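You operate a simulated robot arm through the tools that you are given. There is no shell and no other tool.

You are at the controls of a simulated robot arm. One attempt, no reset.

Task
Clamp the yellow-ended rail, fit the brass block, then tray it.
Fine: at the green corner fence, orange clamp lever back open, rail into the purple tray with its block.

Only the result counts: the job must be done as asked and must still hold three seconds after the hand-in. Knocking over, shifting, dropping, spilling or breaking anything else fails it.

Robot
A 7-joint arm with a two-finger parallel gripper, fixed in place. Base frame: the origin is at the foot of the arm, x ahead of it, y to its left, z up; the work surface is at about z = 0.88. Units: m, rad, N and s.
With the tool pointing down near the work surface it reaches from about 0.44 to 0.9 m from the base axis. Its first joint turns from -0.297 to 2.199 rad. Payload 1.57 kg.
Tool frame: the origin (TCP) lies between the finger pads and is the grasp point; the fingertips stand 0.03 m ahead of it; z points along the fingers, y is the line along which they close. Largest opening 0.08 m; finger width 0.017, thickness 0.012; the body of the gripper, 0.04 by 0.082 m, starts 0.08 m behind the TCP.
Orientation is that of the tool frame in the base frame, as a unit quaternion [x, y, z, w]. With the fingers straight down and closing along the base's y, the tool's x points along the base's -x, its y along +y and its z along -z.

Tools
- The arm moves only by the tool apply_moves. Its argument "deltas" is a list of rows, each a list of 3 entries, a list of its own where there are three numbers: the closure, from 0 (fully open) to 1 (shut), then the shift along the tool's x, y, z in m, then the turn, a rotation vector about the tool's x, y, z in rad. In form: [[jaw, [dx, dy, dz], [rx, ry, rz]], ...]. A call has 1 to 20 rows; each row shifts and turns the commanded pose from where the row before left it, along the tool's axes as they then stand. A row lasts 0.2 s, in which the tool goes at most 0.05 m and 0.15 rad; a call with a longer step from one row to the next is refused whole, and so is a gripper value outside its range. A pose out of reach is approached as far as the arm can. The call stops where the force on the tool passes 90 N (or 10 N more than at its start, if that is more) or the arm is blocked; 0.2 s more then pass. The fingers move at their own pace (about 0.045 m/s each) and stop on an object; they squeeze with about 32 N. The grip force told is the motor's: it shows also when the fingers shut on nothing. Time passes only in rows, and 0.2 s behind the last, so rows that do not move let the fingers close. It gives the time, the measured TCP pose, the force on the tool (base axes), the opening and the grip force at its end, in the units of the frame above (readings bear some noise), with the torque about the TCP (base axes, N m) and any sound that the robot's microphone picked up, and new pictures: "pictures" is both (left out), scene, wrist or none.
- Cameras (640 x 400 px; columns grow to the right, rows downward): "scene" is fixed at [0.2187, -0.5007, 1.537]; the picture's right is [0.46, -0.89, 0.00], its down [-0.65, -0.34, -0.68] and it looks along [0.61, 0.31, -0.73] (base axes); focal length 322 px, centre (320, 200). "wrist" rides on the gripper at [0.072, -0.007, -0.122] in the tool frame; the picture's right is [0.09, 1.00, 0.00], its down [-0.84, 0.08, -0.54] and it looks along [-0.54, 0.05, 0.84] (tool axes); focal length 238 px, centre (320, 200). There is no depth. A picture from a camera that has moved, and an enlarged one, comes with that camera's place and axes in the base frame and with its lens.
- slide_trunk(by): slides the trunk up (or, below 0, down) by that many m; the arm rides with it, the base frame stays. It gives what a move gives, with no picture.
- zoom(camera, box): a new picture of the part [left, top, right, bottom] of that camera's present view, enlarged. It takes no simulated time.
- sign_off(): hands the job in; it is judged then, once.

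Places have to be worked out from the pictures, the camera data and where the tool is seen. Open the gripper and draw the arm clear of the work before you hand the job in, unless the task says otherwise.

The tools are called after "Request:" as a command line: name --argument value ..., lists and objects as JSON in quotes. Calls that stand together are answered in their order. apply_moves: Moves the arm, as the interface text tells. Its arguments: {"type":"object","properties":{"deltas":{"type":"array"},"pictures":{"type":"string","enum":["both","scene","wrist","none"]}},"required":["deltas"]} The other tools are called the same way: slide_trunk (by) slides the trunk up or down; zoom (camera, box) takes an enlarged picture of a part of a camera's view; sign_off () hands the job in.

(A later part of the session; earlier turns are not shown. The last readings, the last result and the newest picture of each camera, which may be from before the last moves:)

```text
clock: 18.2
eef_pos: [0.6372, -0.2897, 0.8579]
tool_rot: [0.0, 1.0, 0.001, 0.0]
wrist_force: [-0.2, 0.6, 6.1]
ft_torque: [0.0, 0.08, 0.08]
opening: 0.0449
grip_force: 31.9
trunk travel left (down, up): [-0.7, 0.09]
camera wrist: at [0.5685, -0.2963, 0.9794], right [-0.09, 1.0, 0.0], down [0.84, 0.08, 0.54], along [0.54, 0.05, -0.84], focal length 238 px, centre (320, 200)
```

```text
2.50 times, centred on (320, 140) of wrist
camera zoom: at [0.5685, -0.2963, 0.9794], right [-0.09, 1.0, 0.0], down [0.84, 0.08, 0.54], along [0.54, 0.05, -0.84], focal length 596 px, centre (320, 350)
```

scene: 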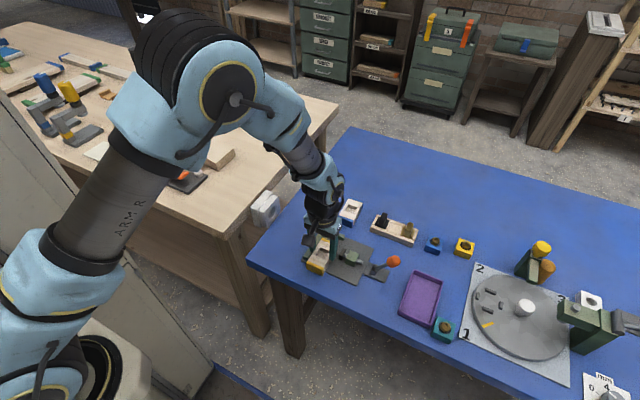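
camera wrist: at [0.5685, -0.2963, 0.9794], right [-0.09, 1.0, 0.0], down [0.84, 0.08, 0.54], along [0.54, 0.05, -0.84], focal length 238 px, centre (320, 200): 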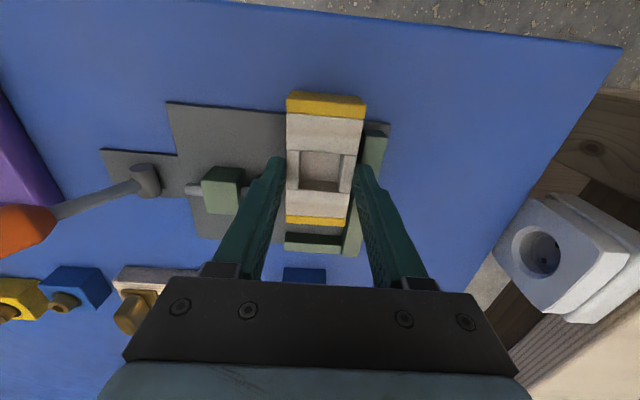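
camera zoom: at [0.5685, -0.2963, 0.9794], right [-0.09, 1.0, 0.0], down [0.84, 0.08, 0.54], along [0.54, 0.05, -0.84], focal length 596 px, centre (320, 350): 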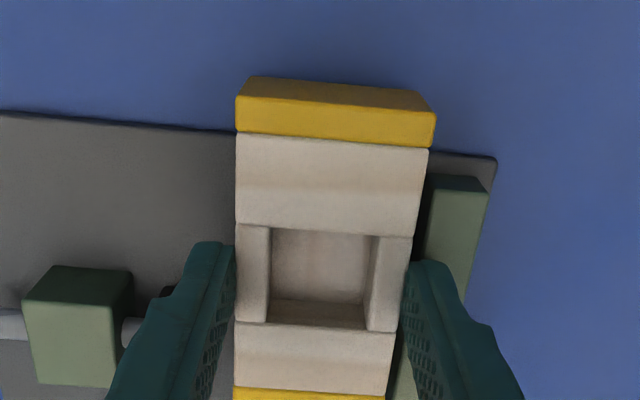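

The rail touches the plate lightly (about 6 N up). I ease up 1 mm and slide it +y toward the long fence bar in small steps, watching the force.

Request:
apply_moves --deltas '[[0.7, [0, 0, -0.001], [0, 0, 0]], [0.7, [0, 0.002, 0], [0, 0, 0]], [0.7, [0, 0.001, 0], [0, 0, 0]], [0.7, [0, 0, 0], [0, 0, 0]]]' --pictures "none"

Request:
apply_moves --deltas '[[0.7, [0, 0.001, 0], [0, 0, 0]], [0.7, [0, 0, 0], [0, 0, 0]]]' --pictures "none"

Request:
apply_moves --deltas '[[0.7, [0, 0.001, 0], [0, 0, 0]], [0.7, [0, 0, 0], [0, 0, 0]]]'

Request:
zoom --camera "wrist" --box '[192, 60, 448, 220]'

```text
clock: 19.2
eef_pos: [0.6395, -0.2858, 0.8577]
tool_rot: [0.0, 1.0, -0.001, 0.0]
wrist_force: [-1.0, 0.8, -0.4]
ft_torque: [0.0, -0.01, 0.01]
opening: 0.0451
grip_force: 31.7
trunk travel left (down, up): [-0.7, 0.09]
```

```text
clock: 19.8
eef_pos: [0.6389, -0.2849, 0.8599]
tool_rot: [0.0, 1.0, 0.0, 0.0]
wrist_force: [0.3, -0.1, -0.2]
ft_torque: [-0.02, 0.01, -0.01]
opening: 0.045
grip_force: 32.1
trunk travel left (down, up): [-0.7, 0.09]
```

```text
clock: 20.4
eef_pos: [0.6394, -0.2834, 0.8601]
tool_rot: [0.0, 1.0, 0.0, 0.0]
wrist_force: [0.0, -0.1, -1.3]
ft_torque: [-0.02, -0.03, -0.08]
opening: 0.0451
grip_force: 32.5
trunk travel left (down, up): [-0.7, 0.09]
camera wrist: at [0.5681, -0.2913, 0.9809], right [-0.09, 1.0, 0.0], down [0.84, 0.08, 0.54], along [0.54, 0.05, -0.84], focal length 238 px, centre (320, 200)
```

scene: 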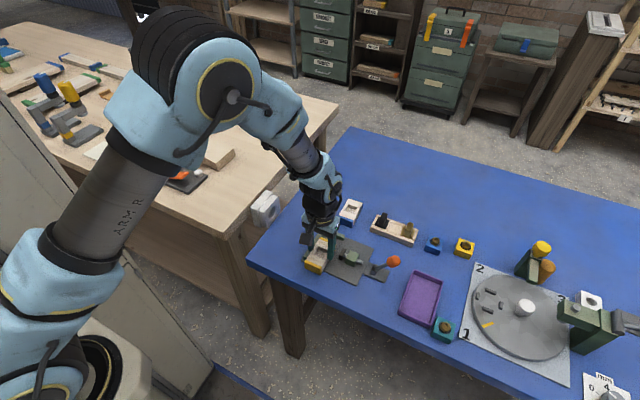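
wrist: 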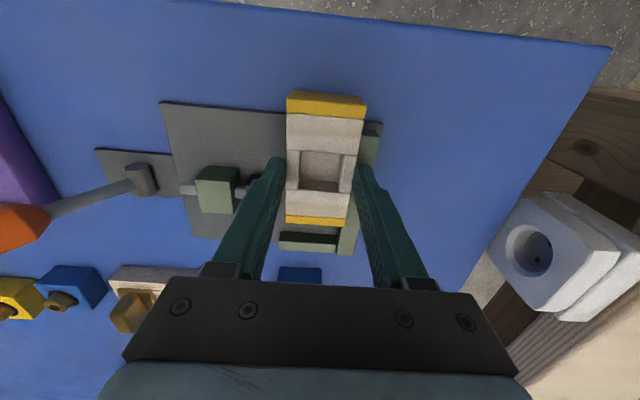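

```text
2.50 times, centred on (320, 140) of wrist
camera zoom: at [0.5681, -0.2913, 0.9809], right [-0.09, 1.0, 0.0], down [0.84, 0.08, 0.54], along [0.54, 0.05, -0.84], focal length 596 px, centre (320, 350)
```

zoom: 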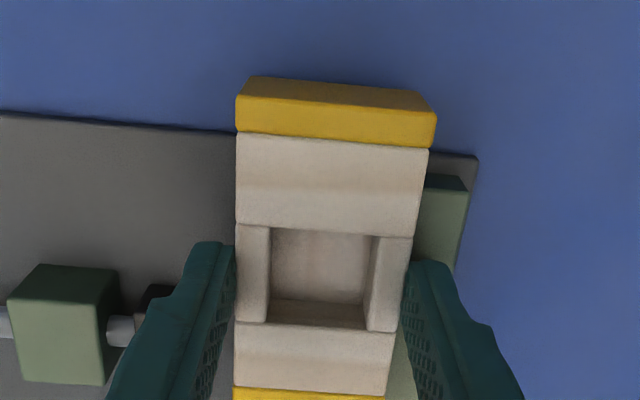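

No side contact yet at y≈−0.2845. I keep stepping +y by 1 mm.

Request:
apply_moves --deltas '[[0.7, [0, 0.001, 0], [0, 0, 0]], [0.7, [0, 0, 0], [0, 0, 0]]]' --pictures "none"

Request:
apply_moves --deltas '[[0.7, [0, 0.001, 0], [0, 0, 0]], [0.7, [0, 0, 0], [0, 0, 0]]]' --pictures "none"

```text
clock: 21.0
eef_pos: [0.639, -0.2839, 0.8589]
tool_rot: [0.001, 1.0, -0.001, 0.001]
wrist_force: [2.1, -9.3, -1.0]
ft_torque: [-0.41, -0.09, -0.41]
opening: 0.0451
grip_force: 31.7
trunk travel left (down, up): [-0.7, 0.09]
```

```text
clock: 21.6
eef_pos: [0.6392, -0.284, 0.8586]
tool_rot: [0.001, 1.0, 0.0, 0.0]
wrist_force: [0.1, -17.8, 0.9]
ft_torque: [-0.67, -0.11, -0.21]
opening: 0.045
grip_force: 32.0
trunk travel left (down, up): [-0.7, 0.09]
```

Contact with the long bar at TCP y≈−0.284 (fence face ≈ −0.2614, as measured). I back off 1.5 mm and slide +x toward the short bar.

Request:
apply_moves --deltas '[[0.7, [0, -0.0015, 0], [0, 0, 0]], [0.7, [-0.009, 0, 0], [0, 0, 0]], [0.7, [-0.009, 0, 0], [0, 0, 0]], [0.7, [-0.007, 0, 0], [0, 0, 0]], [0.7, [0, 0, 0], [0, 0, 0]]]' --pictures "wrist"

Request:
apply_moves --deltas '[[0.7, [-0.002, 0, 0], [0, 0, 0]], [0.7, [0, 0, 0], [0, 0, 0]]]' --pictures "none"

Request:
apply_moves --deltas '[[0.7, [-0.001, 0, 0], [0, 0, 0]], [0.7, [0, 0, 0], [0, 0, 0]]]' --pictures "none"

```text
clock: 22.8
eef_pos: [0.6651, -0.2842, 0.8596]
tool_rot: [-0.001, 1.0, -0.001, 0.002]
wrist_force: [0.2, -23.6, -3.1]
ft_torque: [-0.94, -0.05, -0.09]
opening: 0.0449
grip_force: 31.7
trunk travel left (down, up): [-0.7, 0.09]
camera wrist: at [0.5936, -0.2906, 0.9802], right [-0.09, 1.0, 0.0], down [0.83, 0.08, 0.54], along [0.54, 0.05, -0.84], focal length 238 px, centre (320, 200)
```

wrist: 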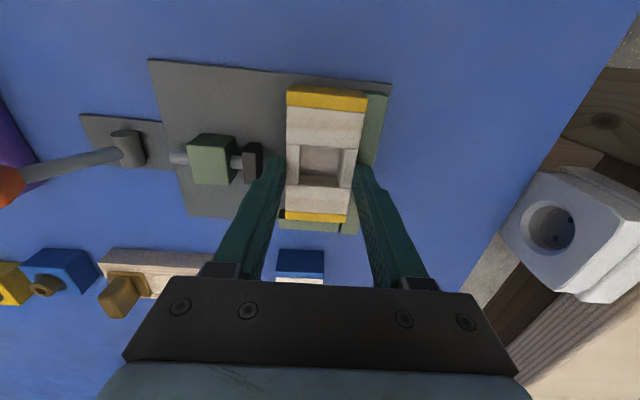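

```text
clock: 23.4
eef_pos: [0.6646, -0.2832, 0.8581]
tool_rot: [0.001, 1.0, -0.001, 0.0]
wrist_force: [-5.2, -21.6, 1.4]
ft_torque: [-0.74, 0.21, 0.03]
opening: 0.0449
grip_force: 31.5
trunk travel left (down, up): [-0.7, 0.09]
```

```text
clock: 24.0
eef_pos: [0.6657, -0.2838, 0.859]
tool_rot: [0.001, 1.0, 0.001, -0.001]
wrist_force: [-7.2, -19.4, 1.9]
ft_torque: [-0.67, 0.27, 0.01]
opening: 0.0452
grip_force: 31.9
trunk travel left (down, up): [-0.7, 0.09]
```

The side force rose to about −20 N while sliding, so the fence or the rail is slightly angled. I back off y and look closely.

Request:
apply_moves --deltas '[[0.7, [0, -0.001, 0], [0, 0, 0]], [0.7, [0, 0, 0], [0, 0, 0]]]' --pictures "none"

Request:
apply_moves --deltas '[[0.7, [0, -0.001, 0], [0, 0, 0]], [0.7, [0, 0, 0], [0, 0, 0]]]'

Request:
zoom --camera "wrist" --box '[240, 60, 416, 250]'

Request:
zoom --camera "scene" --box '[300, 210, 380, 270]'

```text
clock: 24.6
eef_pos: [0.6659, -0.2841, 0.8582]
tool_rot: [0.001, 1.0, 0.0, 0.001]
wrist_force: [-4.5, -15.4, -0.3]
ft_torque: [-0.53, 0.21, -0.07]
opening: 0.0453
grip_force: 31.4
trunk travel left (down, up): [-0.7, 0.09]
```

```text
clock: 25.2
eef_pos: [0.666, -0.2846, 0.8588]
tool_rot: [-0.001, 1.0, 0.0, 0.0]
wrist_force: [-2.0, -8.3, 1.8]
ft_torque: [-0.27, 0.06, -0.12]
opening: 0.0452
grip_force: 31.8
trunk travel left (down, up): [-0.7, 0.09]
camera wrist: at [0.5957, -0.2912, 0.98], right [-0.09, 1.0, 0.0], down [0.84, 0.08, 0.54], along [0.54, 0.05, -0.84], focal length 238 px, centre (320, 200)
```

scene: 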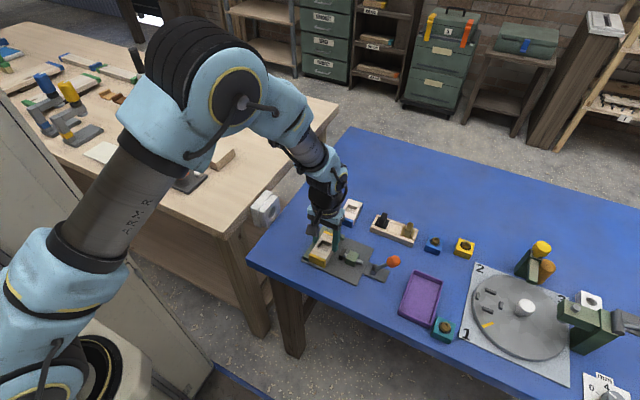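
wrist: 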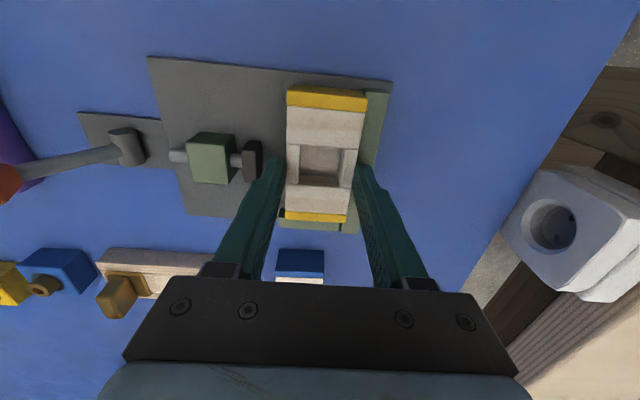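

```text
2.11 times, centred on (328, 155) of wrist
camera zoom: at [0.5957, -0.2912, 0.98], right [-0.09, 1.0, 0.0], down [0.84, 0.08, 0.54], along [0.54, 0.05, -0.84], focal length 502 px, centre (303, 295)
```

zoom: 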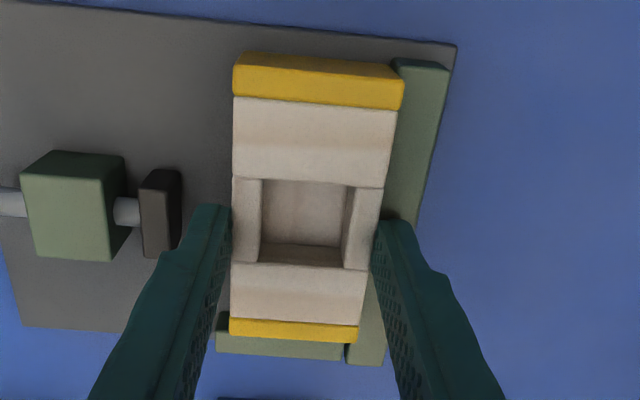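

```text
6.67 times, centred on (340, 240) of scene
camera zoom: at [0.2187, -0.5007, 1.537], right [0.46, -0.89, 0.0], down [-0.65, -0.34, -0.68], along [0.61, 0.31, -0.73], focal length 2150 px, centre (187, -67)
```

zoom: 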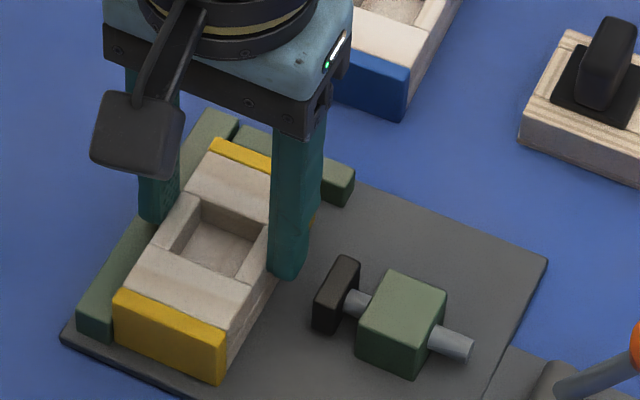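

The rail is parallel to the fence, with roughly 10 mm of gap left to the short bar. I back off y a bit more to lose the side load, then continue +x.

Request:
apply_moves --deltas '[[0.7, [0, -0.002, 0], [0, 0, 0]], [0.7, [0, 0, 0], [0, 0, 0]], [0.7, [-0.002, 0, 0], [0, 0, 0]], [0.7, [0, 0, 0], [0, 0, 0]]]' --pictures "none"

Request:
apply_moves --deltas '[[0.7, [-0.002, 0, 0], [0, 0, 0]], [0.7, [0, 0, 0], [0, 0, 0]]]' --pictures "none"

Request:
apply_moves --deltas '[[0.7, [-0.002, 0, 0], [0, 0, 0]], [0.7, [0, 0, 0], [0, 0, 0]]]' --pictures "none"

```text
clock: 26.2
eef_pos: [0.6666, -0.2878, 0.86]
tool_rot: [0.0, 1.0, 0.0, 0.0]
wrist_force: [-0.7, -0.8, -0.1]
ft_torque: [0.02, 0.04, 0.0]
opening: 0.0451
grip_force: 31.8
trunk travel left (down, up): [-0.7, 0.09]
```

```text
clock: 26.8
eef_pos: [0.6705, -0.2883, 0.8598]
tool_rot: [0.0, 1.0, 0.0, 0.0]
wrist_force: [0.6, -0.3, 0.3]
ft_torque: [-0.01, 0.03, 0.0]
opening: 0.0451
grip_force: 32.0
trunk travel left (down, up): [-0.7, 0.09]
```

```text
clock: 27.4
eef_pos: [0.6717, -0.2864, 0.8584]
tool_rot: [0.0, 1.0, 0.0, 0.0]
wrist_force: [0.6, -0.4, -1.2]
ft_torque: [0.01, 0.02, 0.0]
opening: 0.0451
grip_force: 31.6
trunk travel left (down, up): [-0.7, 0.09]
```

No contact yet. I continue +x in 1.5 mm steps.

Request:
apply_moves --deltas '[[0.7, [-0.0015, 0, 0], [0, 0, 0]], [0.7, [0, 0, 0], [0, 0, 0]]]' --pictures "none"

Request:
apply_moves --deltas '[[0.7, [-0.0015, 0, 0], [0, 0, 0]], [0.7, [0, 0, 0], [0, 0, 0]]]' --pictures "none"

Request:
apply_moves --deltas '[[0.7, [-0.001, 0, 0], [0, 0, 0]], [0.7, [0, 0, 0], [0, 0, 0]]]' --pictures "wrist"

Request:
zoom --camera "wrist" --box '[240, 60, 416, 250]'

```text
clock: 28.0
eef_pos: [0.6737, -0.2866, 0.8598]
tool_rot: [-0.001, 1.0, 0.0, 0.0]
wrist_force: [0.5, 0.0, -0.2]
ft_torque: [0.01, 0.0, 0.0]
opening: 0.0449
grip_force: 32.1
trunk travel left (down, up): [-0.7, 0.09]
```

```text
clock: 28.6
eef_pos: [0.6754, -0.2869, 0.8599]
tool_rot: [0.0, 1.0, 0.0, 0.0]
wrist_force: [-0.1, -1.0, 0.2]
ft_torque: [-0.01, -0.02, -0.03]
opening: 0.0448
grip_force: 32.2
trunk travel left (down, up): [-0.7, 0.09]
```

```text
clock: 29.2
eef_pos: [0.6765, -0.2867, 0.8581]
tool_rot: [0.001, 1.0, -0.001, 0.0]
wrist_force: [-0.6, 0.0, 0.5]
ft_torque: [-0.01, 0.01, -0.02]
opening: 0.0452
grip_force: 32.0
trunk travel left (down, up): [-0.7, 0.09]
camera wrist: at [0.6055, -0.293, 0.981], right [-0.09, 1.0, 0.0], down [0.84, 0.08, 0.54], along [0.54, 0.05, -0.84], focal length 238 px, centre (320, 200)
```

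wrist: 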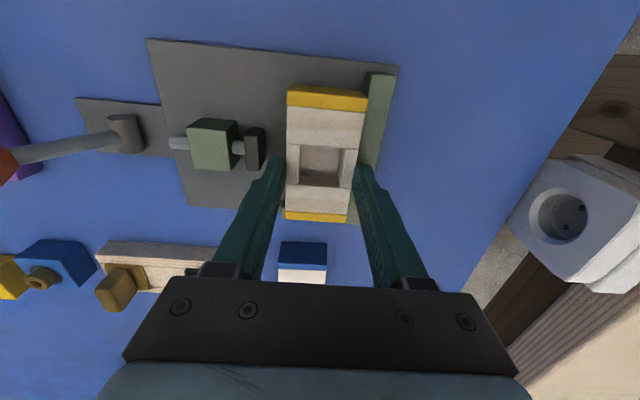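

```text
2.11 times, centred on (328, 155) of wrist
camera zoom: at [0.6055, -0.293, 0.981], right [-0.09, 1.0, 0.0], down [0.84, 0.08, 0.54], along [0.54, 0.05, -0.84], focal length 502 px, centre (303, 295)
```

zoom: 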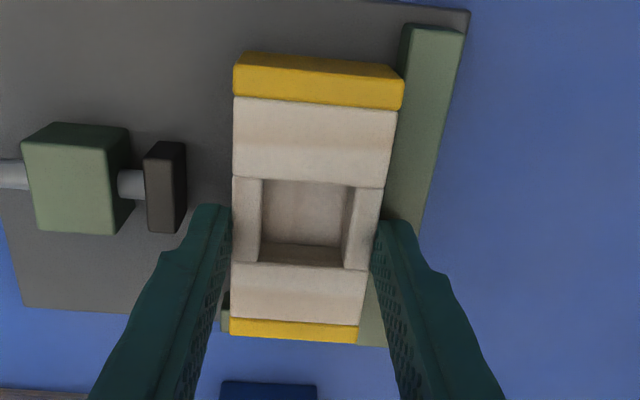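

The far end is nearly over the short bar's edge in the view. I continue with 1 mm steps.

Request:
apply_moves --deltas '[[0.7, [-0.001, 0, 0], [0, 0, 0]], [0.7, [0, 0, 0], [0, 0, 0]]]' --pictures "none"

Request:
apply_moves --deltas '[[0.7, [-0.001, 0, 0], [0, 0, 0]], [0.7, [0, 0, 0], [0, 0, 0]]]' --pictures "none"

Request:
apply_moves --deltas '[[0.7, [-0.001, 0, 0], [0, 0, 0]], [0.7, [0, 0, 0], [0, 0, 0]]]' --pictures "none"

Request:
zoom --camera "scene" --box '[300, 210, 380, 270]'

```text
clock: 29.8
eef_pos: [0.677, -0.2875, 0.8586]
tool_rot: [0.0, 1.0, -0.001, 0.0]
wrist_force: [-0.3, 0.1, 0.1]
ft_torque: [0.02, -0.02, 0.02]
opening: 0.0448
grip_force: 32.2
trunk travel left (down, up): [-0.7, 0.09]
```

```text
clock: 30.4
eef_pos: [0.6775, -0.2877, 0.8579]
tool_rot: [0.0, 1.0, 0.0, 0.0]
wrist_force: [-7.6, -0.5, 1.4]
ft_torque: [-0.04, 0.27, 0.02]
opening: 0.0448
grip_force: 31.9
trunk travel left (down, up): [-0.7, 0.09]
```

```text
clock: 31.0
eef_pos: [0.6785, -0.2857, 0.8585]
tool_rot: [0.0, 1.0, 0.0, -0.002]
wrist_force: [-19.5, 1.1, 5.6]
ft_torque: [0.05, 0.68, 0.06]
opening: 0.045
grip_force: 31.1
trunk travel left (down, up): [-0.7, 0.09]
```

```text
6.67 times, centred on (340, 240) of scene
camera zoom: at [0.2187, -0.5007, 1.537], right [0.46, -0.89, 0.0], down [-0.65, -0.34, -0.68], along [0.61, 0.31, -0.73], focal length 2150 px, centre (187, -67)
```

zoom: 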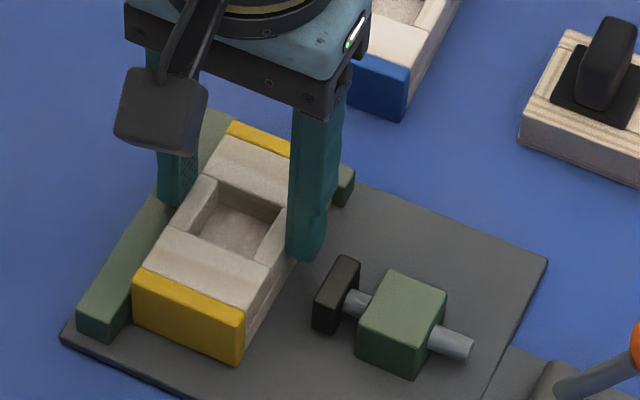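

Contact with the short bar (Fx −19.5 N). I ease x by 1 mm, bring the rail to the long bar again, and set it down on the plate.

Request:
apply_moves --deltas '[[0.7, [0.001, 0, 0], [0, 0, 0]], [0.7, [0, 0.0015, 0], [0, 0, 0]], [0.7, [0, 0.0015, 0], [0, 0, 0]], [0.7, [0, 0, 0], [0, 0, 0]]]' --pictures "none"

Request:
apply_moves --deltas '[[0.7, [0, 0.0005, 0.001], [0, 0, 0]], [0.7, [0, 0, 0], [0, 0, 0]]]' --pictures "none"

```text
clock: 32.0
eef_pos: [0.6786, -0.2852, 0.8578]
tool_rot: [-0.001, 1.0, 0.0, -0.001]
wrist_force: [-12.0, -4.9, -0.6]
ft_torque: [-0.22, 0.6, -0.16]
opening: 0.0448
grip_force: 32.2
trunk travel left (down, up): [-0.7, 0.09]
```

```text
clock: 32.6
eef_pos: [0.6777, -0.2855, 0.8576]
tool_rot: [-0.001, 1.0, 0.0, 0.0]
wrist_force: [-16.0, -6.5, 8.0]
ft_torque: [-0.17, 0.94, 0.02]
opening: 0.045
grip_force: 32.3
trunk travel left (down, up): [-0.7, 0.09]
```

All three contacts are present (x, y, and down). I open just a few millimetres so the finger does not touch the clamp pad.

Request:
apply_moves --deltas '[[0.34, [0, 0, 0], [0, 0, 0]], [0.34, [0, 0, 0], [0, 0, 0]], [0.34, [0, 0, 0], [0, 0, 0]]]'

Request:
zoom --camera "scene" --box '[300, 210, 380, 270]'

Request:
zoom --camera "wrist" --box '[240, 60, 416, 250]'

```text
clock: 33.4
eef_pos: [0.6805, -0.2842, 0.858]
tool_rot: [0.0, 1.0, 0.0, 0.0]
wrist_force: [-0.7, -0.6, -0.6]
ft_torque: [0.01, 0.02, 0.0]
opening: 0.0526
grip_force: 0.0
trunk travel left (down, up): [-0.7, 0.09]
camera wrist: at [0.608, -0.2907, 0.9789], right [-0.09, 1.0, 0.0], down [0.84, 0.08, 0.54], along [0.54, 0.05, -0.84], focal length 238 px, centre (320, 200)
```

scene: 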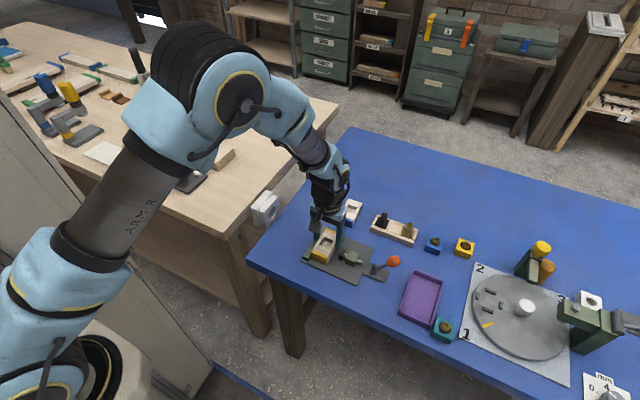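
wrist: 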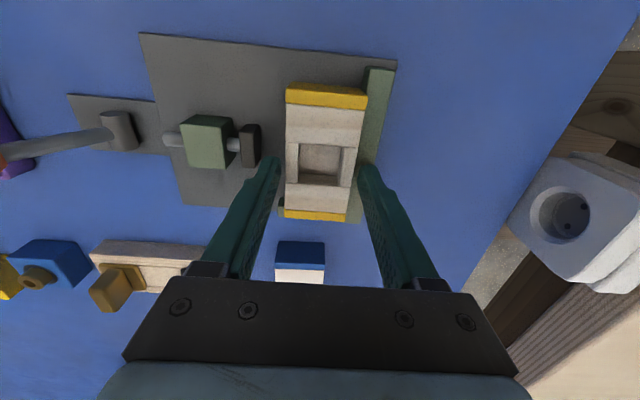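

```text
6.67 times, centred on (340, 240) of scene
camera zoom: at [0.2187, -0.5007, 1.537], right [0.46, -0.89, 0.0], down [-0.65, -0.34, -0.68], along [0.61, 0.31, -0.73], focal length 2150 px, centre (187, -67)
```

zoom: 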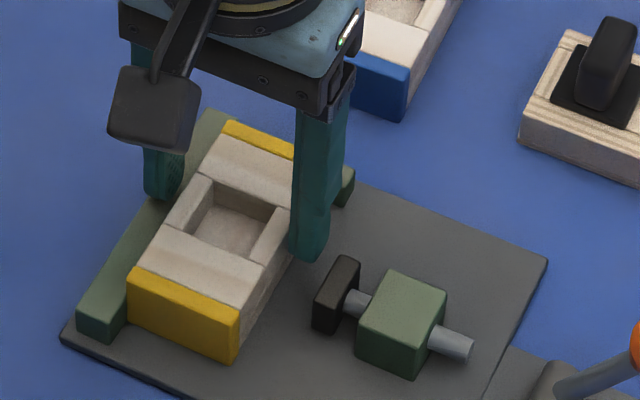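

```text
2.11 times, centred on (328, 155) of wrist
camera zoom: at [0.608, -0.2907, 0.9789], right [-0.09, 1.0, 0.0], down [0.84, 0.08, 0.54], along [0.54, 0.05, -0.84], focal length 502 px, centre (303, 295)
```

zoom: 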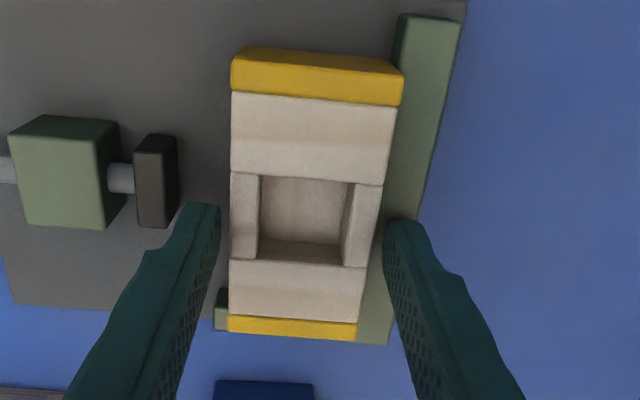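

The rail is released in the corner. I rise straight up and check the seat from above.

Request:
apply_moves --deltas '[[0.34, [0, 0, -0.01], [0, 0, 0]], [0.34, [0, 0, -0.02], [0, 0, 0]], [0.34, [0, 0, -0.04], [0, 0, 0]], [0.34, [0, 0, -0.04], [0, 0, 0]], [0.34, [0, 0, 0], [0, 0, 0]], [0.34, [0, 0, 0], [0, 0, 0]]]'

Request:
zoom --camera "wrist" --box '[150, 20, 400, 170]'

Request:
zoom --camera "scene" --box '[300, 210, 380, 270]'

```text
clock: 34.8
eef_pos: [0.6777, -0.2832, 0.9677]
tool_rot: [0.0, 1.0, 0.0, -0.001]
wrist_force: [0.8, -0.9, -0.4]
ft_torque: [-0.03, -0.03, 0.0]
opening: 0.0528
grip_force: 0.0
trunk travel left (down, up): [-0.7, 0.09]
camera wrist: at [0.6069, -0.2904, 1.0892], right [-0.09, 1.0, 0.0], down [0.84, 0.08, 0.54], along [0.54, 0.05, -0.84], focal length 238 px, centre (320, 200)
```

scene: 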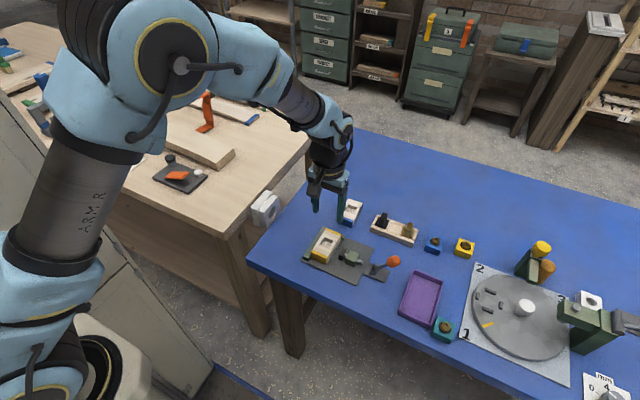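
wrist: 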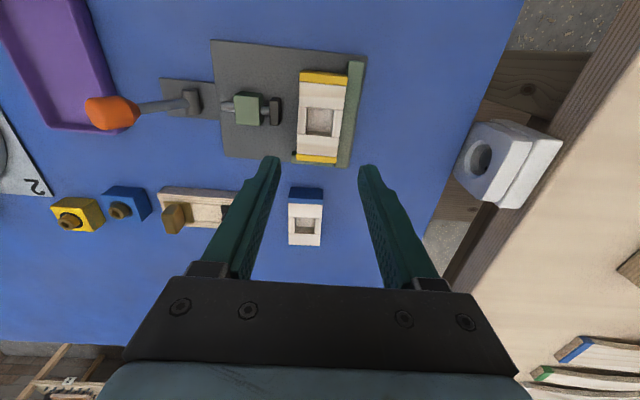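

```text
2.56 times, centred on (275, 95) of wrist
camera zoom: at [0.6069, -0.2904, 1.0892], right [-0.09, 1.0, 0.0], down [0.84, 0.08, 0.54], along [0.54, 0.05, -0.84], focal length 610 px, centre (435, 469)
```

zoom: 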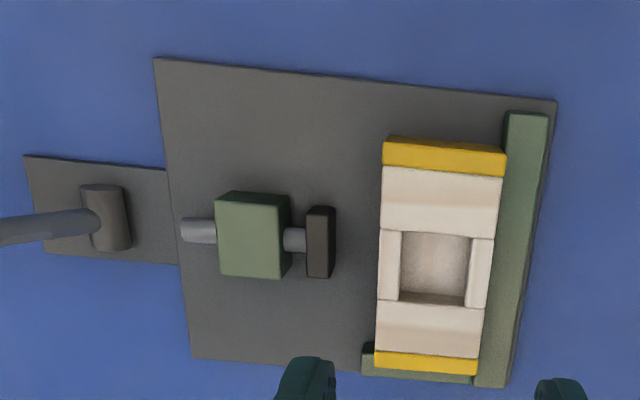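

```text
6.67 times, centred on (340, 240) of scene
camera zoom: at [0.2187, -0.5007, 1.537], right [0.46, -0.89, 0.0], down [-0.65, -0.34, -0.68], along [0.61, 0.31, -0.73], focal length 2150 px, centre (187, -67)
```

zoom: 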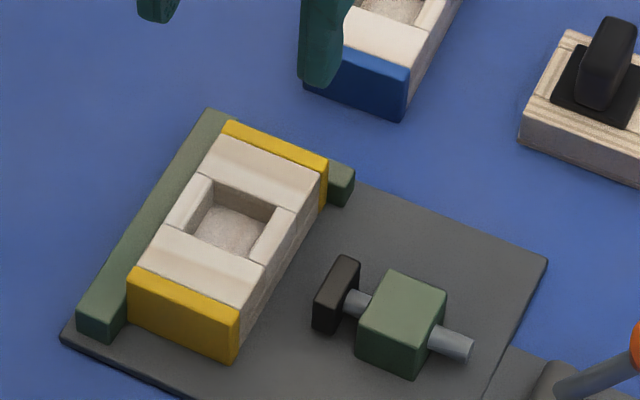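

The rail sits squarely in the corner. Now I close the fingers and go to the −y side of the orange knob (≈0.67, −0.464, 0.877) to push it toward the clamp.

Request:
apply_moves --deltas '[[1, [0, 0, -0.01], [0, 0, 0]], [1, [0.0016, -0.0452, 0], [0, 0, 0]], [1, [0.0016, -0.0452, 0], [0, 0, 0]], [1, [0.0016, -0.0452, 0], [0, 0, 0]], [1, [0.0016, -0.0452, 0], [0, 0, 0]], [1, [0.0016, -0.0452, 0], [0, 0, 0]], [1, [0, 0, 0], [0, 0, 0]], [1, [0, 0, 0], [0, 0, 0]]]'

Request:
zoom --camera "wrist" --box '[240, 20, 496, 180]'

Request:
zoom --camera "scene" --box '[340, 200, 460, 330]'

```text
clock: 36.6
eef_pos: [0.6722, -0.509, 0.9744]
tool_rot: [0.0, 1.0, 0.0, 0.0]
wrist_force: [-0.9, 0.3, 0.3]
ft_torque: [0.02, 0.02, 0.02]
opening: 0.0001
grip_force: 20.8
trunk travel left (down, up): [-0.7, 0.09]
camera wrist: at [0.6018, -0.5168, 1.0975], right [-0.09, 1.0, 0.0], down [0.84, 0.08, 0.54], along [0.54, 0.05, -0.84], focal length 238 px, centre (320, 200)
```

scene: 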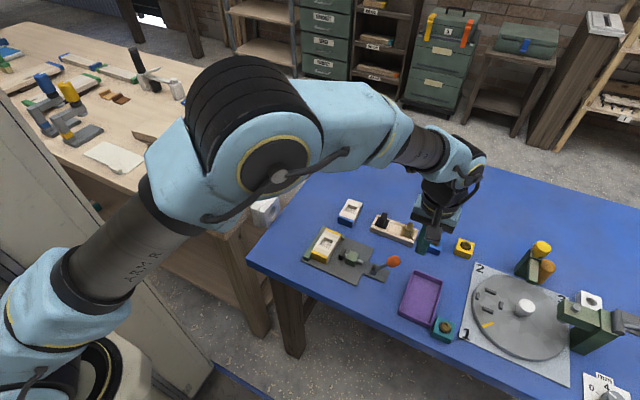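
wrist: 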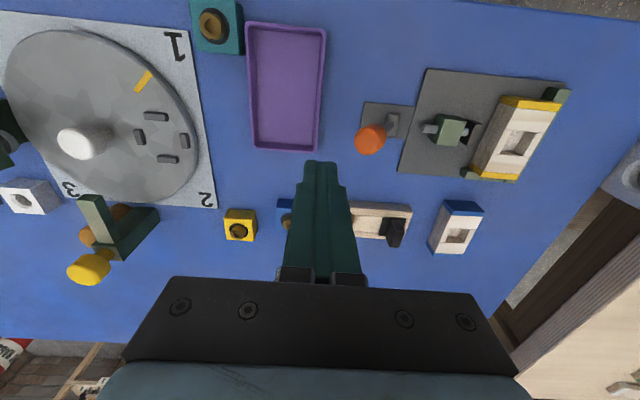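

```text
2.50 times, centred on (368, 100) of wrist
camera zoom: at [0.6018, -0.5168, 1.0975], right [-0.09, 1.0, 0.0], down [0.84, 0.08, 0.54], along [0.54, 0.05, -0.84], focal length 596 px, centre (200, 450)
```

zoom: 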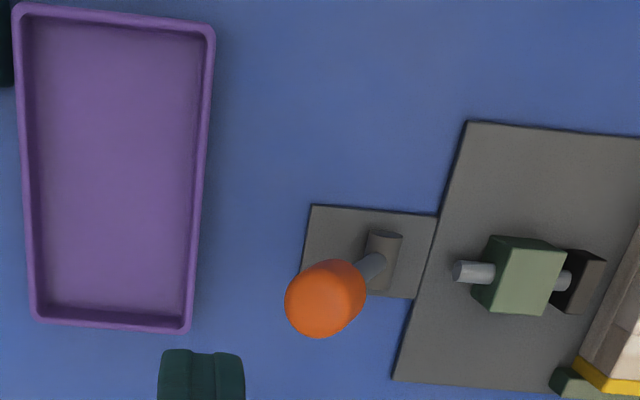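

```text
3.08 times, centred on (400, 265) of scene
camera zoom: at [0.2187, -0.5007, 1.537], right [0.46, -0.89, 0.0], down [-0.65, -0.34, -0.68], along [0.61, 0.31, -0.73], focal length 992 px, centre (74, 0)
```

zoom: 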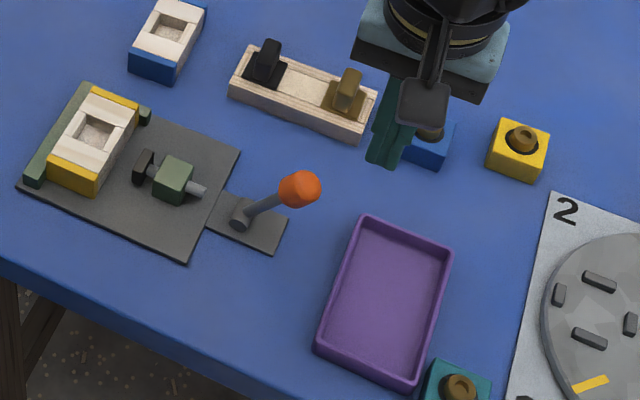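

The knob centre is at about (0.6695, −0.463, 0.877) and the tray spans x 0.587–0.710, y −0.588 to −0.513. I lower the closed fingers beside the knob.

Request:
apply_moves --deltas '[[1, [0.0025, 0.0035, 0.03], [0, 0, 0]], [1, [0, 0, 0.03], [0, 0, 0]], [1, [0, 0, 0.024], [0, 0, 0]], [1, [0, 0, 0], [0, 0, 0]], [1, [0, 0, 0], [0, 0, 0]]]'

Request:
zoom --camera "scene" --box '[340, 220, 440, 300]'

Request:
zoom --camera "wrist" --box '[260, 60, 516, 220]'

```text
clock: 37.8
eef_pos: [0.6655, -0.5077, 0.8932]
tool_rot: [-0.001, 1.0, 0.0, 0.0]
wrist_force: [0.6, 0.2, -0.2]
ft_torque: [-0.01, 0.05, 0.01]
opening: 0.0001
grip_force: 21.2
trunk travel left (down, up): [-0.7, 0.09]
camera wrist: at [0.5945, -0.5146, 1.014], right [-0.09, 1.0, 0.0], down [0.84, 0.08, 0.54], along [0.54, 0.05, -0.84], focal length 238 px, centre (320, 200)
```

scene: 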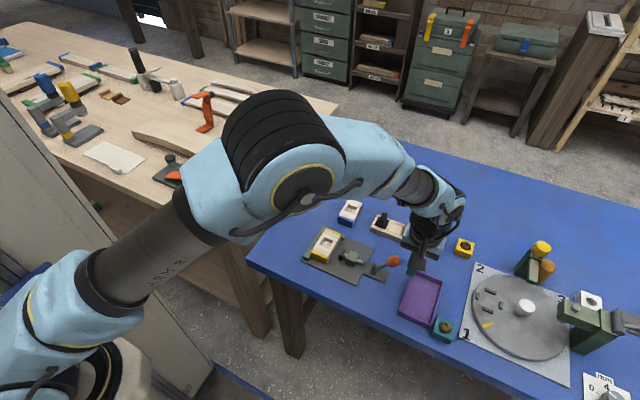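
wrist: 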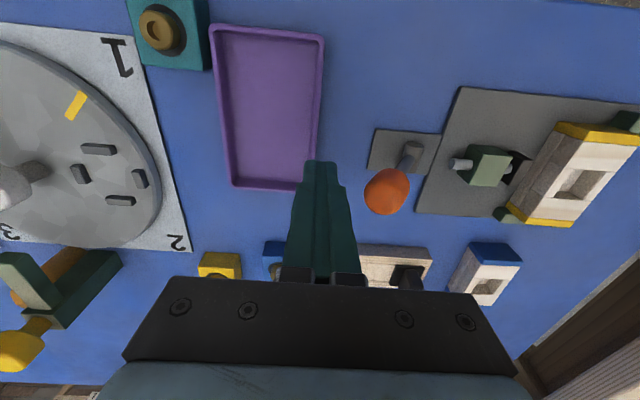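

```text
5.00 times, centred on (390, 260) of scene
camera zoom: at [0.2187, -0.5007, 1.537], right [0.46, -0.89, 0.0], down [-0.65, -0.34, -0.68], along [0.61, 0.31, -0.73], focal length 1613 px, centre (-30, -100)
```

zoom: 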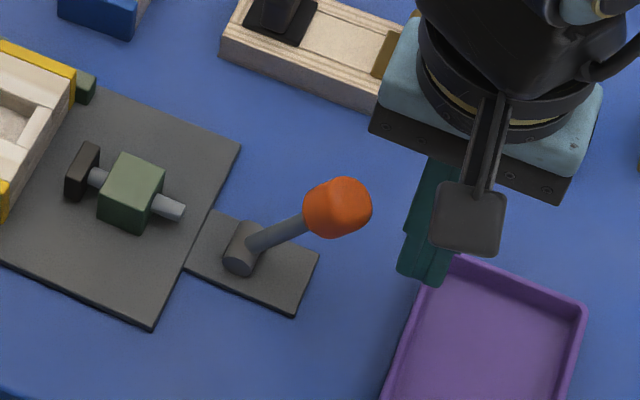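

```text
2.50 times, centred on (388, 140) of wrist
camera zoom: at [0.5945, -0.5146, 1.014], right [-0.09, 1.0, 0.0], down [0.84, 0.08, 0.54], along [0.54, 0.05, -0.84], focal length 596 px, centre (150, 350)
```

zoom: 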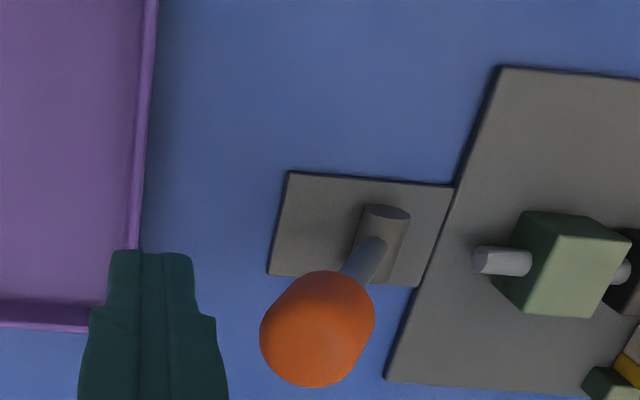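

The fingers are level with the knob and about 17 mm to its −y side. I push +y in small steps, watching force and plunger.

Request:
apply_moves --deltas '[[1, [-0.001, 0.008, 0], [0, 0, 0]], [1, [0, 0.008, 0], [0, 0, 0]], [1, [0, 0.003, 0], [0, 0, 0]], [1, [0, 0, 0], [0, 0, 0]]]' --pictures "none"

Request:
apply_moves --deltas '[[1, [0, 0.004, 0], [0, 0, 0]], [1, [0, 0.004, 0], [0, 0, 0]], [1, [0, 0, 0], [0, 0, 0]]]' --pictures "scene"

Request:
zoom --camera "scene" --box '[320, 220, 420, 300]'

```text
clock: 38.8
eef_pos: [0.6663, -0.4888, 0.8936]
tool_rot: [0.001, 1.0, -0.001, 0.0]
wrist_force: [0.4, 0.0, -0.5]
ft_torque: [-0.01, 0.01, 0.02]
opening: 0.0002
grip_force: 21.6
trunk travel left (down, up): [-0.7, 0.09]
```

```text
clock: 39.6
eef_pos: [0.6679, -0.4793, 0.8943]
tool_rot: [0.0, 1.0, 0.0, 0.0]
wrist_force: [1.0, -4.0, 2.8]
ft_torque: [0.0, -0.02, -0.02]
opening: 0.0002
grip_force: 20.7
trunk travel left (down, up): [-0.7, 0.09]
```

scene: 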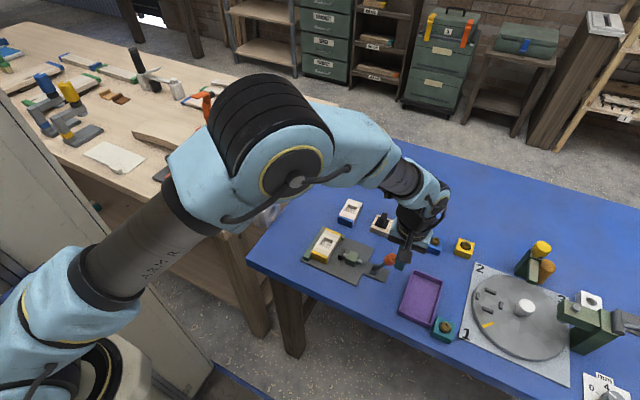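

```text
5.00 times, centred on (370, 260) of scene
camera zoom: at [0.2187, -0.5007, 1.537], right [0.46, -0.89, 0.0], down [-0.65, -0.34, -0.68], along [0.61, 0.31, -0.73], focal length 1613 px, centre (70, -100)
```

zoom: 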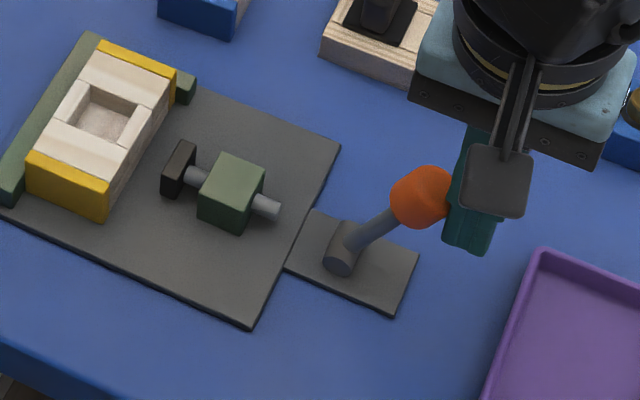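

Light contact, and the knob has started to move toward +y. I continue pushing.

Request:
apply_moves --deltas '[[1, [0, 0.004, 0], [0, 0, 0]], [1, [0, 0.004, 0], [0, 0, 0]], [1, [0, 0.004, 0], [0, 0, 0]], [1, [0, 0, 0], [0, 0, 0]]]' --pictures "scene"

Request:
zoom --camera "scene" --box '[320, 220, 420, 300]'

```text
clock: 40.6
eef_pos: [0.6699, -0.4672, 0.8929]
tool_rot: [-0.001, 1.0, 0.0, 0.001]
wrist_force: [0.6, -0.2, 0.6]
ft_torque: [-0.02, 0.01, -0.04]
opening: 0.0
grip_force: 21.2
trunk travel left (down, up): [-0.7, 0.09]
```

scene: 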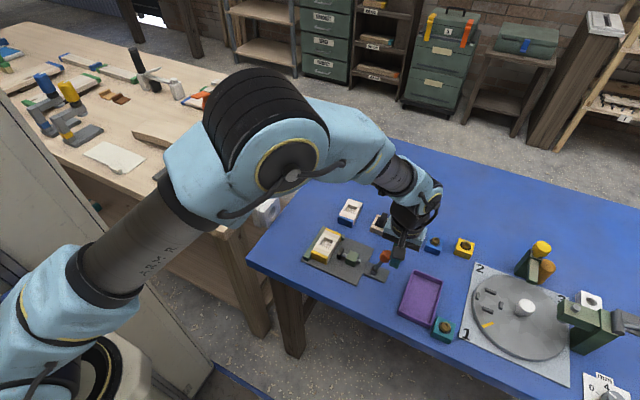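

```text
5.00 times, centred on (370, 260) of scene
camera zoom: at [0.2187, -0.5007, 1.537], right [0.46, -0.89, 0.0], down [-0.65, -0.34, -0.68], along [0.61, 0.31, -0.73], focal length 1613 px, centre (70, -100)
```

zoom: 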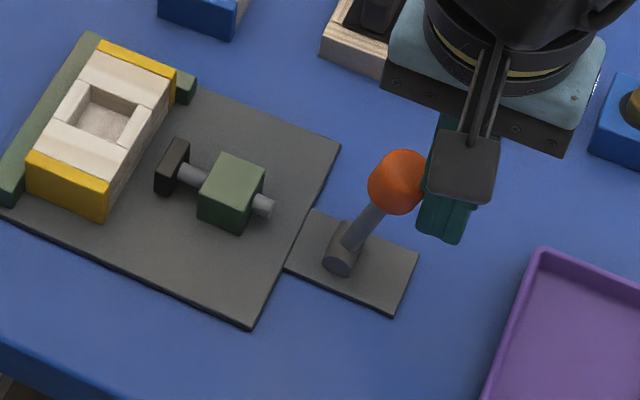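

The plunger is extending toward the rail, so this is the closing direction. I keep pushing.

Request:
apply_moves --deltas '[[1, [0, 0.005, 0], [0, 0, 0]], [1, [0, 0.005, 0], [0, 0, 0]], [1, [0, 0.005, 0], [0, 0, 0]], [1, [0, 0.005, 0], [0, 0, 0]], [1, [0, 0, 0], [0, 0, 0]]]' --pictures "scene"

Request:
zoom --camera "scene" --box '[320, 220, 420, 300]'

```text
clock: 41.8
eef_pos: [0.6709, -0.4477, 0.892]
tool_rot: [0.0, 1.0, 0.001, 0.001]
wrist_force: [0.4, -1.6, 0.3]
ft_torque: [-0.01, -0.01, -0.02]
opening: 0.0001
grip_force: 21.8
trunk travel left (down, up): [-0.7, 0.09]
```

scene: 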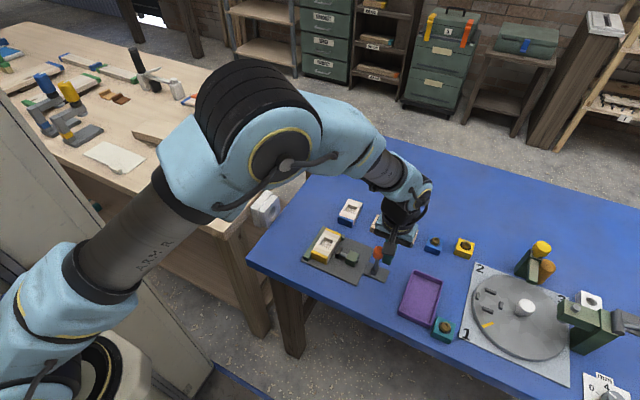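

```text
5.00 times, centred on (370, 260) of scene
camera zoom: at [0.2187, -0.5007, 1.537], right [0.46, -0.89, 0.0], down [-0.65, -0.34, -0.68], along [0.61, 0.31, -0.73], focal length 1613 px, centre (70, -100)
```

zoom: 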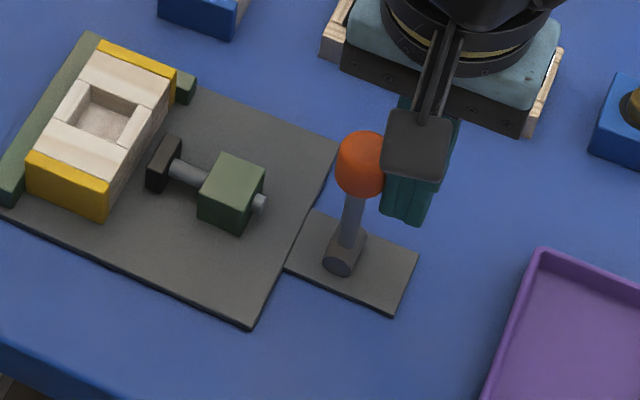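

The lever is near vertical and the pad is about halfway. I continue.

Request:
apply_moves --deltas '[[1, [0, 0.005, 0], [0, 0, 0]], [1, [0, 0.005, 0], [0, 0, 0]], [1, [0, 0.005, 0], [0, 0, 0]], [1, [0, 0.005, 0], [0, 0, 0]], [1, [0, 0, 0], [0, 0, 0]]]' --pictures "scene"

Request:
zoom --camera "scene" --box '[320, 220, 420, 300]'

```text
clock: 43.0
eef_pos: [0.6699, -0.4255, 0.8932]
tool_rot: [0.0, 1.0, 0.0, 0.0]
wrist_force: [0.1, -0.2, -0.1]
ft_torque: [0.0, 0.0, 0.0]
opening: 0.0
grip_force: 21.4
trunk travel left (down, up): [-0.7, 0.09]
```

scene: 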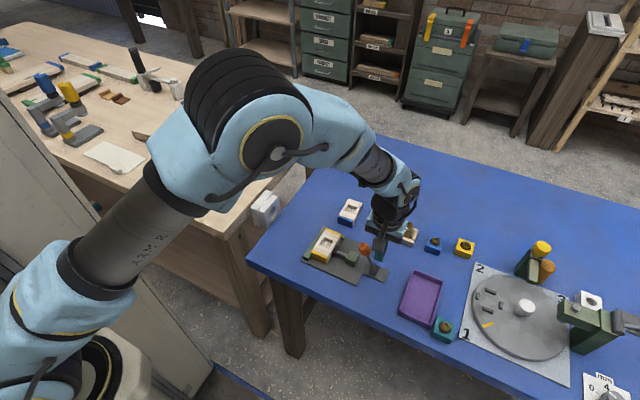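

```text
5.00 times, centred on (370, 260) of scene
camera zoom: at [0.2187, -0.5007, 1.537], right [0.46, -0.89, 0.0], down [-0.65, -0.34, -0.68], along [0.61, 0.31, -0.73], focal length 1613 px, centre (70, -100)
```

zoom: 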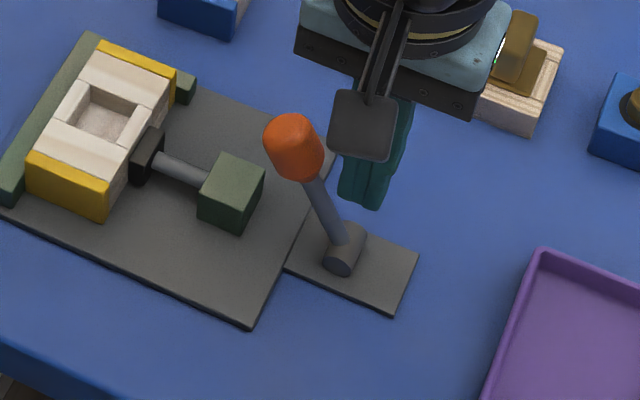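

The lever has swung past centre ahead of my fingers and the pad is at or near the rail. I push on gently to confirm it is fully closed.

Request:
apply_moves --deltas '[[1, [0, 0.005, 0], [0, 0, 0]], [1, [0, 0.005, 0], [0, 0, 0]], [1, [0, 0, 0], [0, 0, 0]]]' --pictures "scene"

Request:
zoom --camera "scene" --box '[320, 220, 420, 300]'

```text
clock: 43.8
eef_pos: [0.6692, -0.4164, 0.8929]
tool_rot: [0.0, 1.0, -0.001, 0.001]
wrist_force: [-0.2, -0.1, -0.3]
ft_torque: [-0.01, 0.0, -0.03]
opening: 0.0
grip_force: 21.4
trunk travel left (down, up): [-0.7, 0.09]
```

scene: 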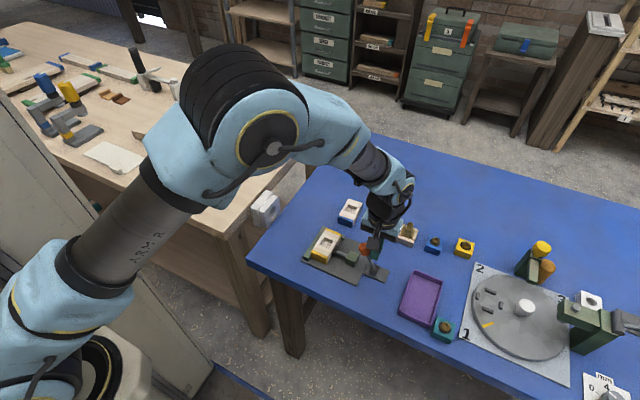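

```text
5.00 times, centred on (370, 260) of scene
camera zoom: at [0.2187, -0.5007, 1.537], right [0.46, -0.89, 0.0], down [-0.65, -0.34, -0.68], along [0.61, 0.31, -0.73], focal length 1613 px, centre (70, -100)
```

zoom: 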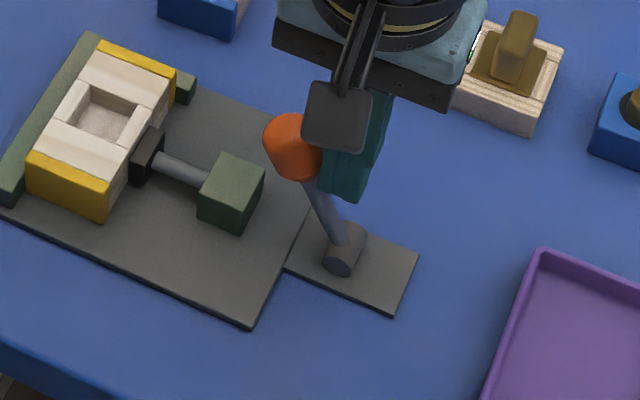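

The lever holds its closed position on its own. I advance a little further to feel whether it is at its stop.

Request:
apply_moves --deltas '[[1, [0, 0.003, 0], [0, 0, 0]], [1, [0, 0.003, 0], [0, 0, 0]], [1, [0, 0, 0], [0, 0, 0]]]' --pictures "none"

Request:
apply_moves --deltas '[[1, [0, 0.002, 0], [0, 0, 0]], [1, [0, 0, 0], [0, 0, 0]]]' --pictures "none"

Request:
apply_moves --deltas '[[1, [0, 0.002, 0], [0, 0, 0]], [1, [0, 0, 0], [0, 0, 0]]]' --pictures "scene"

Request:
zoom --camera "scene" --box '[320, 220, 420, 300]'

```text
clock: 44.6
eef_pos: [0.6687, -0.4141, 0.8932]
tool_rot: [0.001, 1.0, -0.001, 0.001]
wrist_force: [8.2, -21.7, -9.2]
ft_torque: [-0.55, -0.16, -0.14]
opening: 0.0
grip_force: 21.9
trunk travel left (down, up): [-0.7, 0.09]
```

```text
clock: 45.2
eef_pos: [0.6673, -0.4142, 0.8914]
tool_rot: [0.002, 1.0, -0.001, 0.0]
wrist_force: [5.8, -35.1, -10.7]
ft_torque: [-0.86, -0.11, -0.15]
opening: 0.0
grip_force: 21.4
trunk travel left (down, up): [-0.7, 0.09]
```

```text
clock: 45.8
eef_pos: [0.6678, -0.4128, 0.8928]
tool_rot: [0.002, 1.0, -0.003, 0.001]
wrist_force: [9.1, -46.4, -9.6]
ft_torque: [-1.15, -0.21, -0.17]
opening: 0.0001
grip_force: 21.4
trunk travel left (down, up): [-0.7, 0.09]
```

scene: 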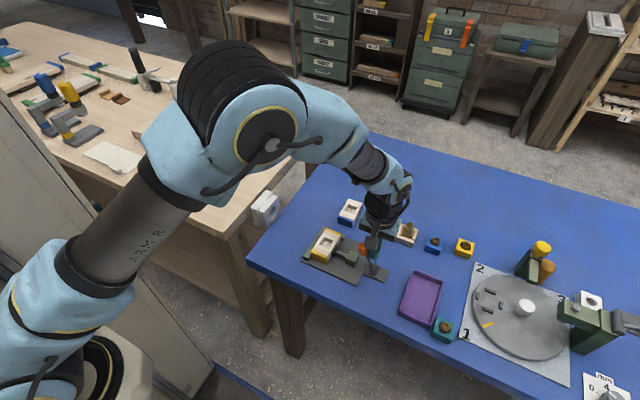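

```text
5.00 times, centred on (370, 260) of scene
camera zoom: at [0.2187, -0.5007, 1.537], right [0.46, -0.89, 0.0], down [-0.65, -0.34, -0.68], along [0.61, 0.31, -0.73], focal length 1613 px, centre (70, -100)
```

zoom: 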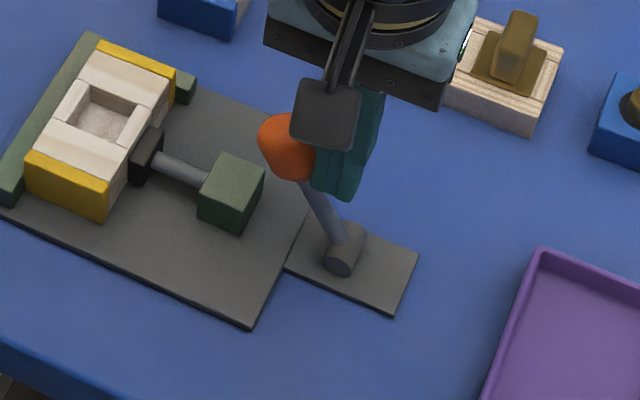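

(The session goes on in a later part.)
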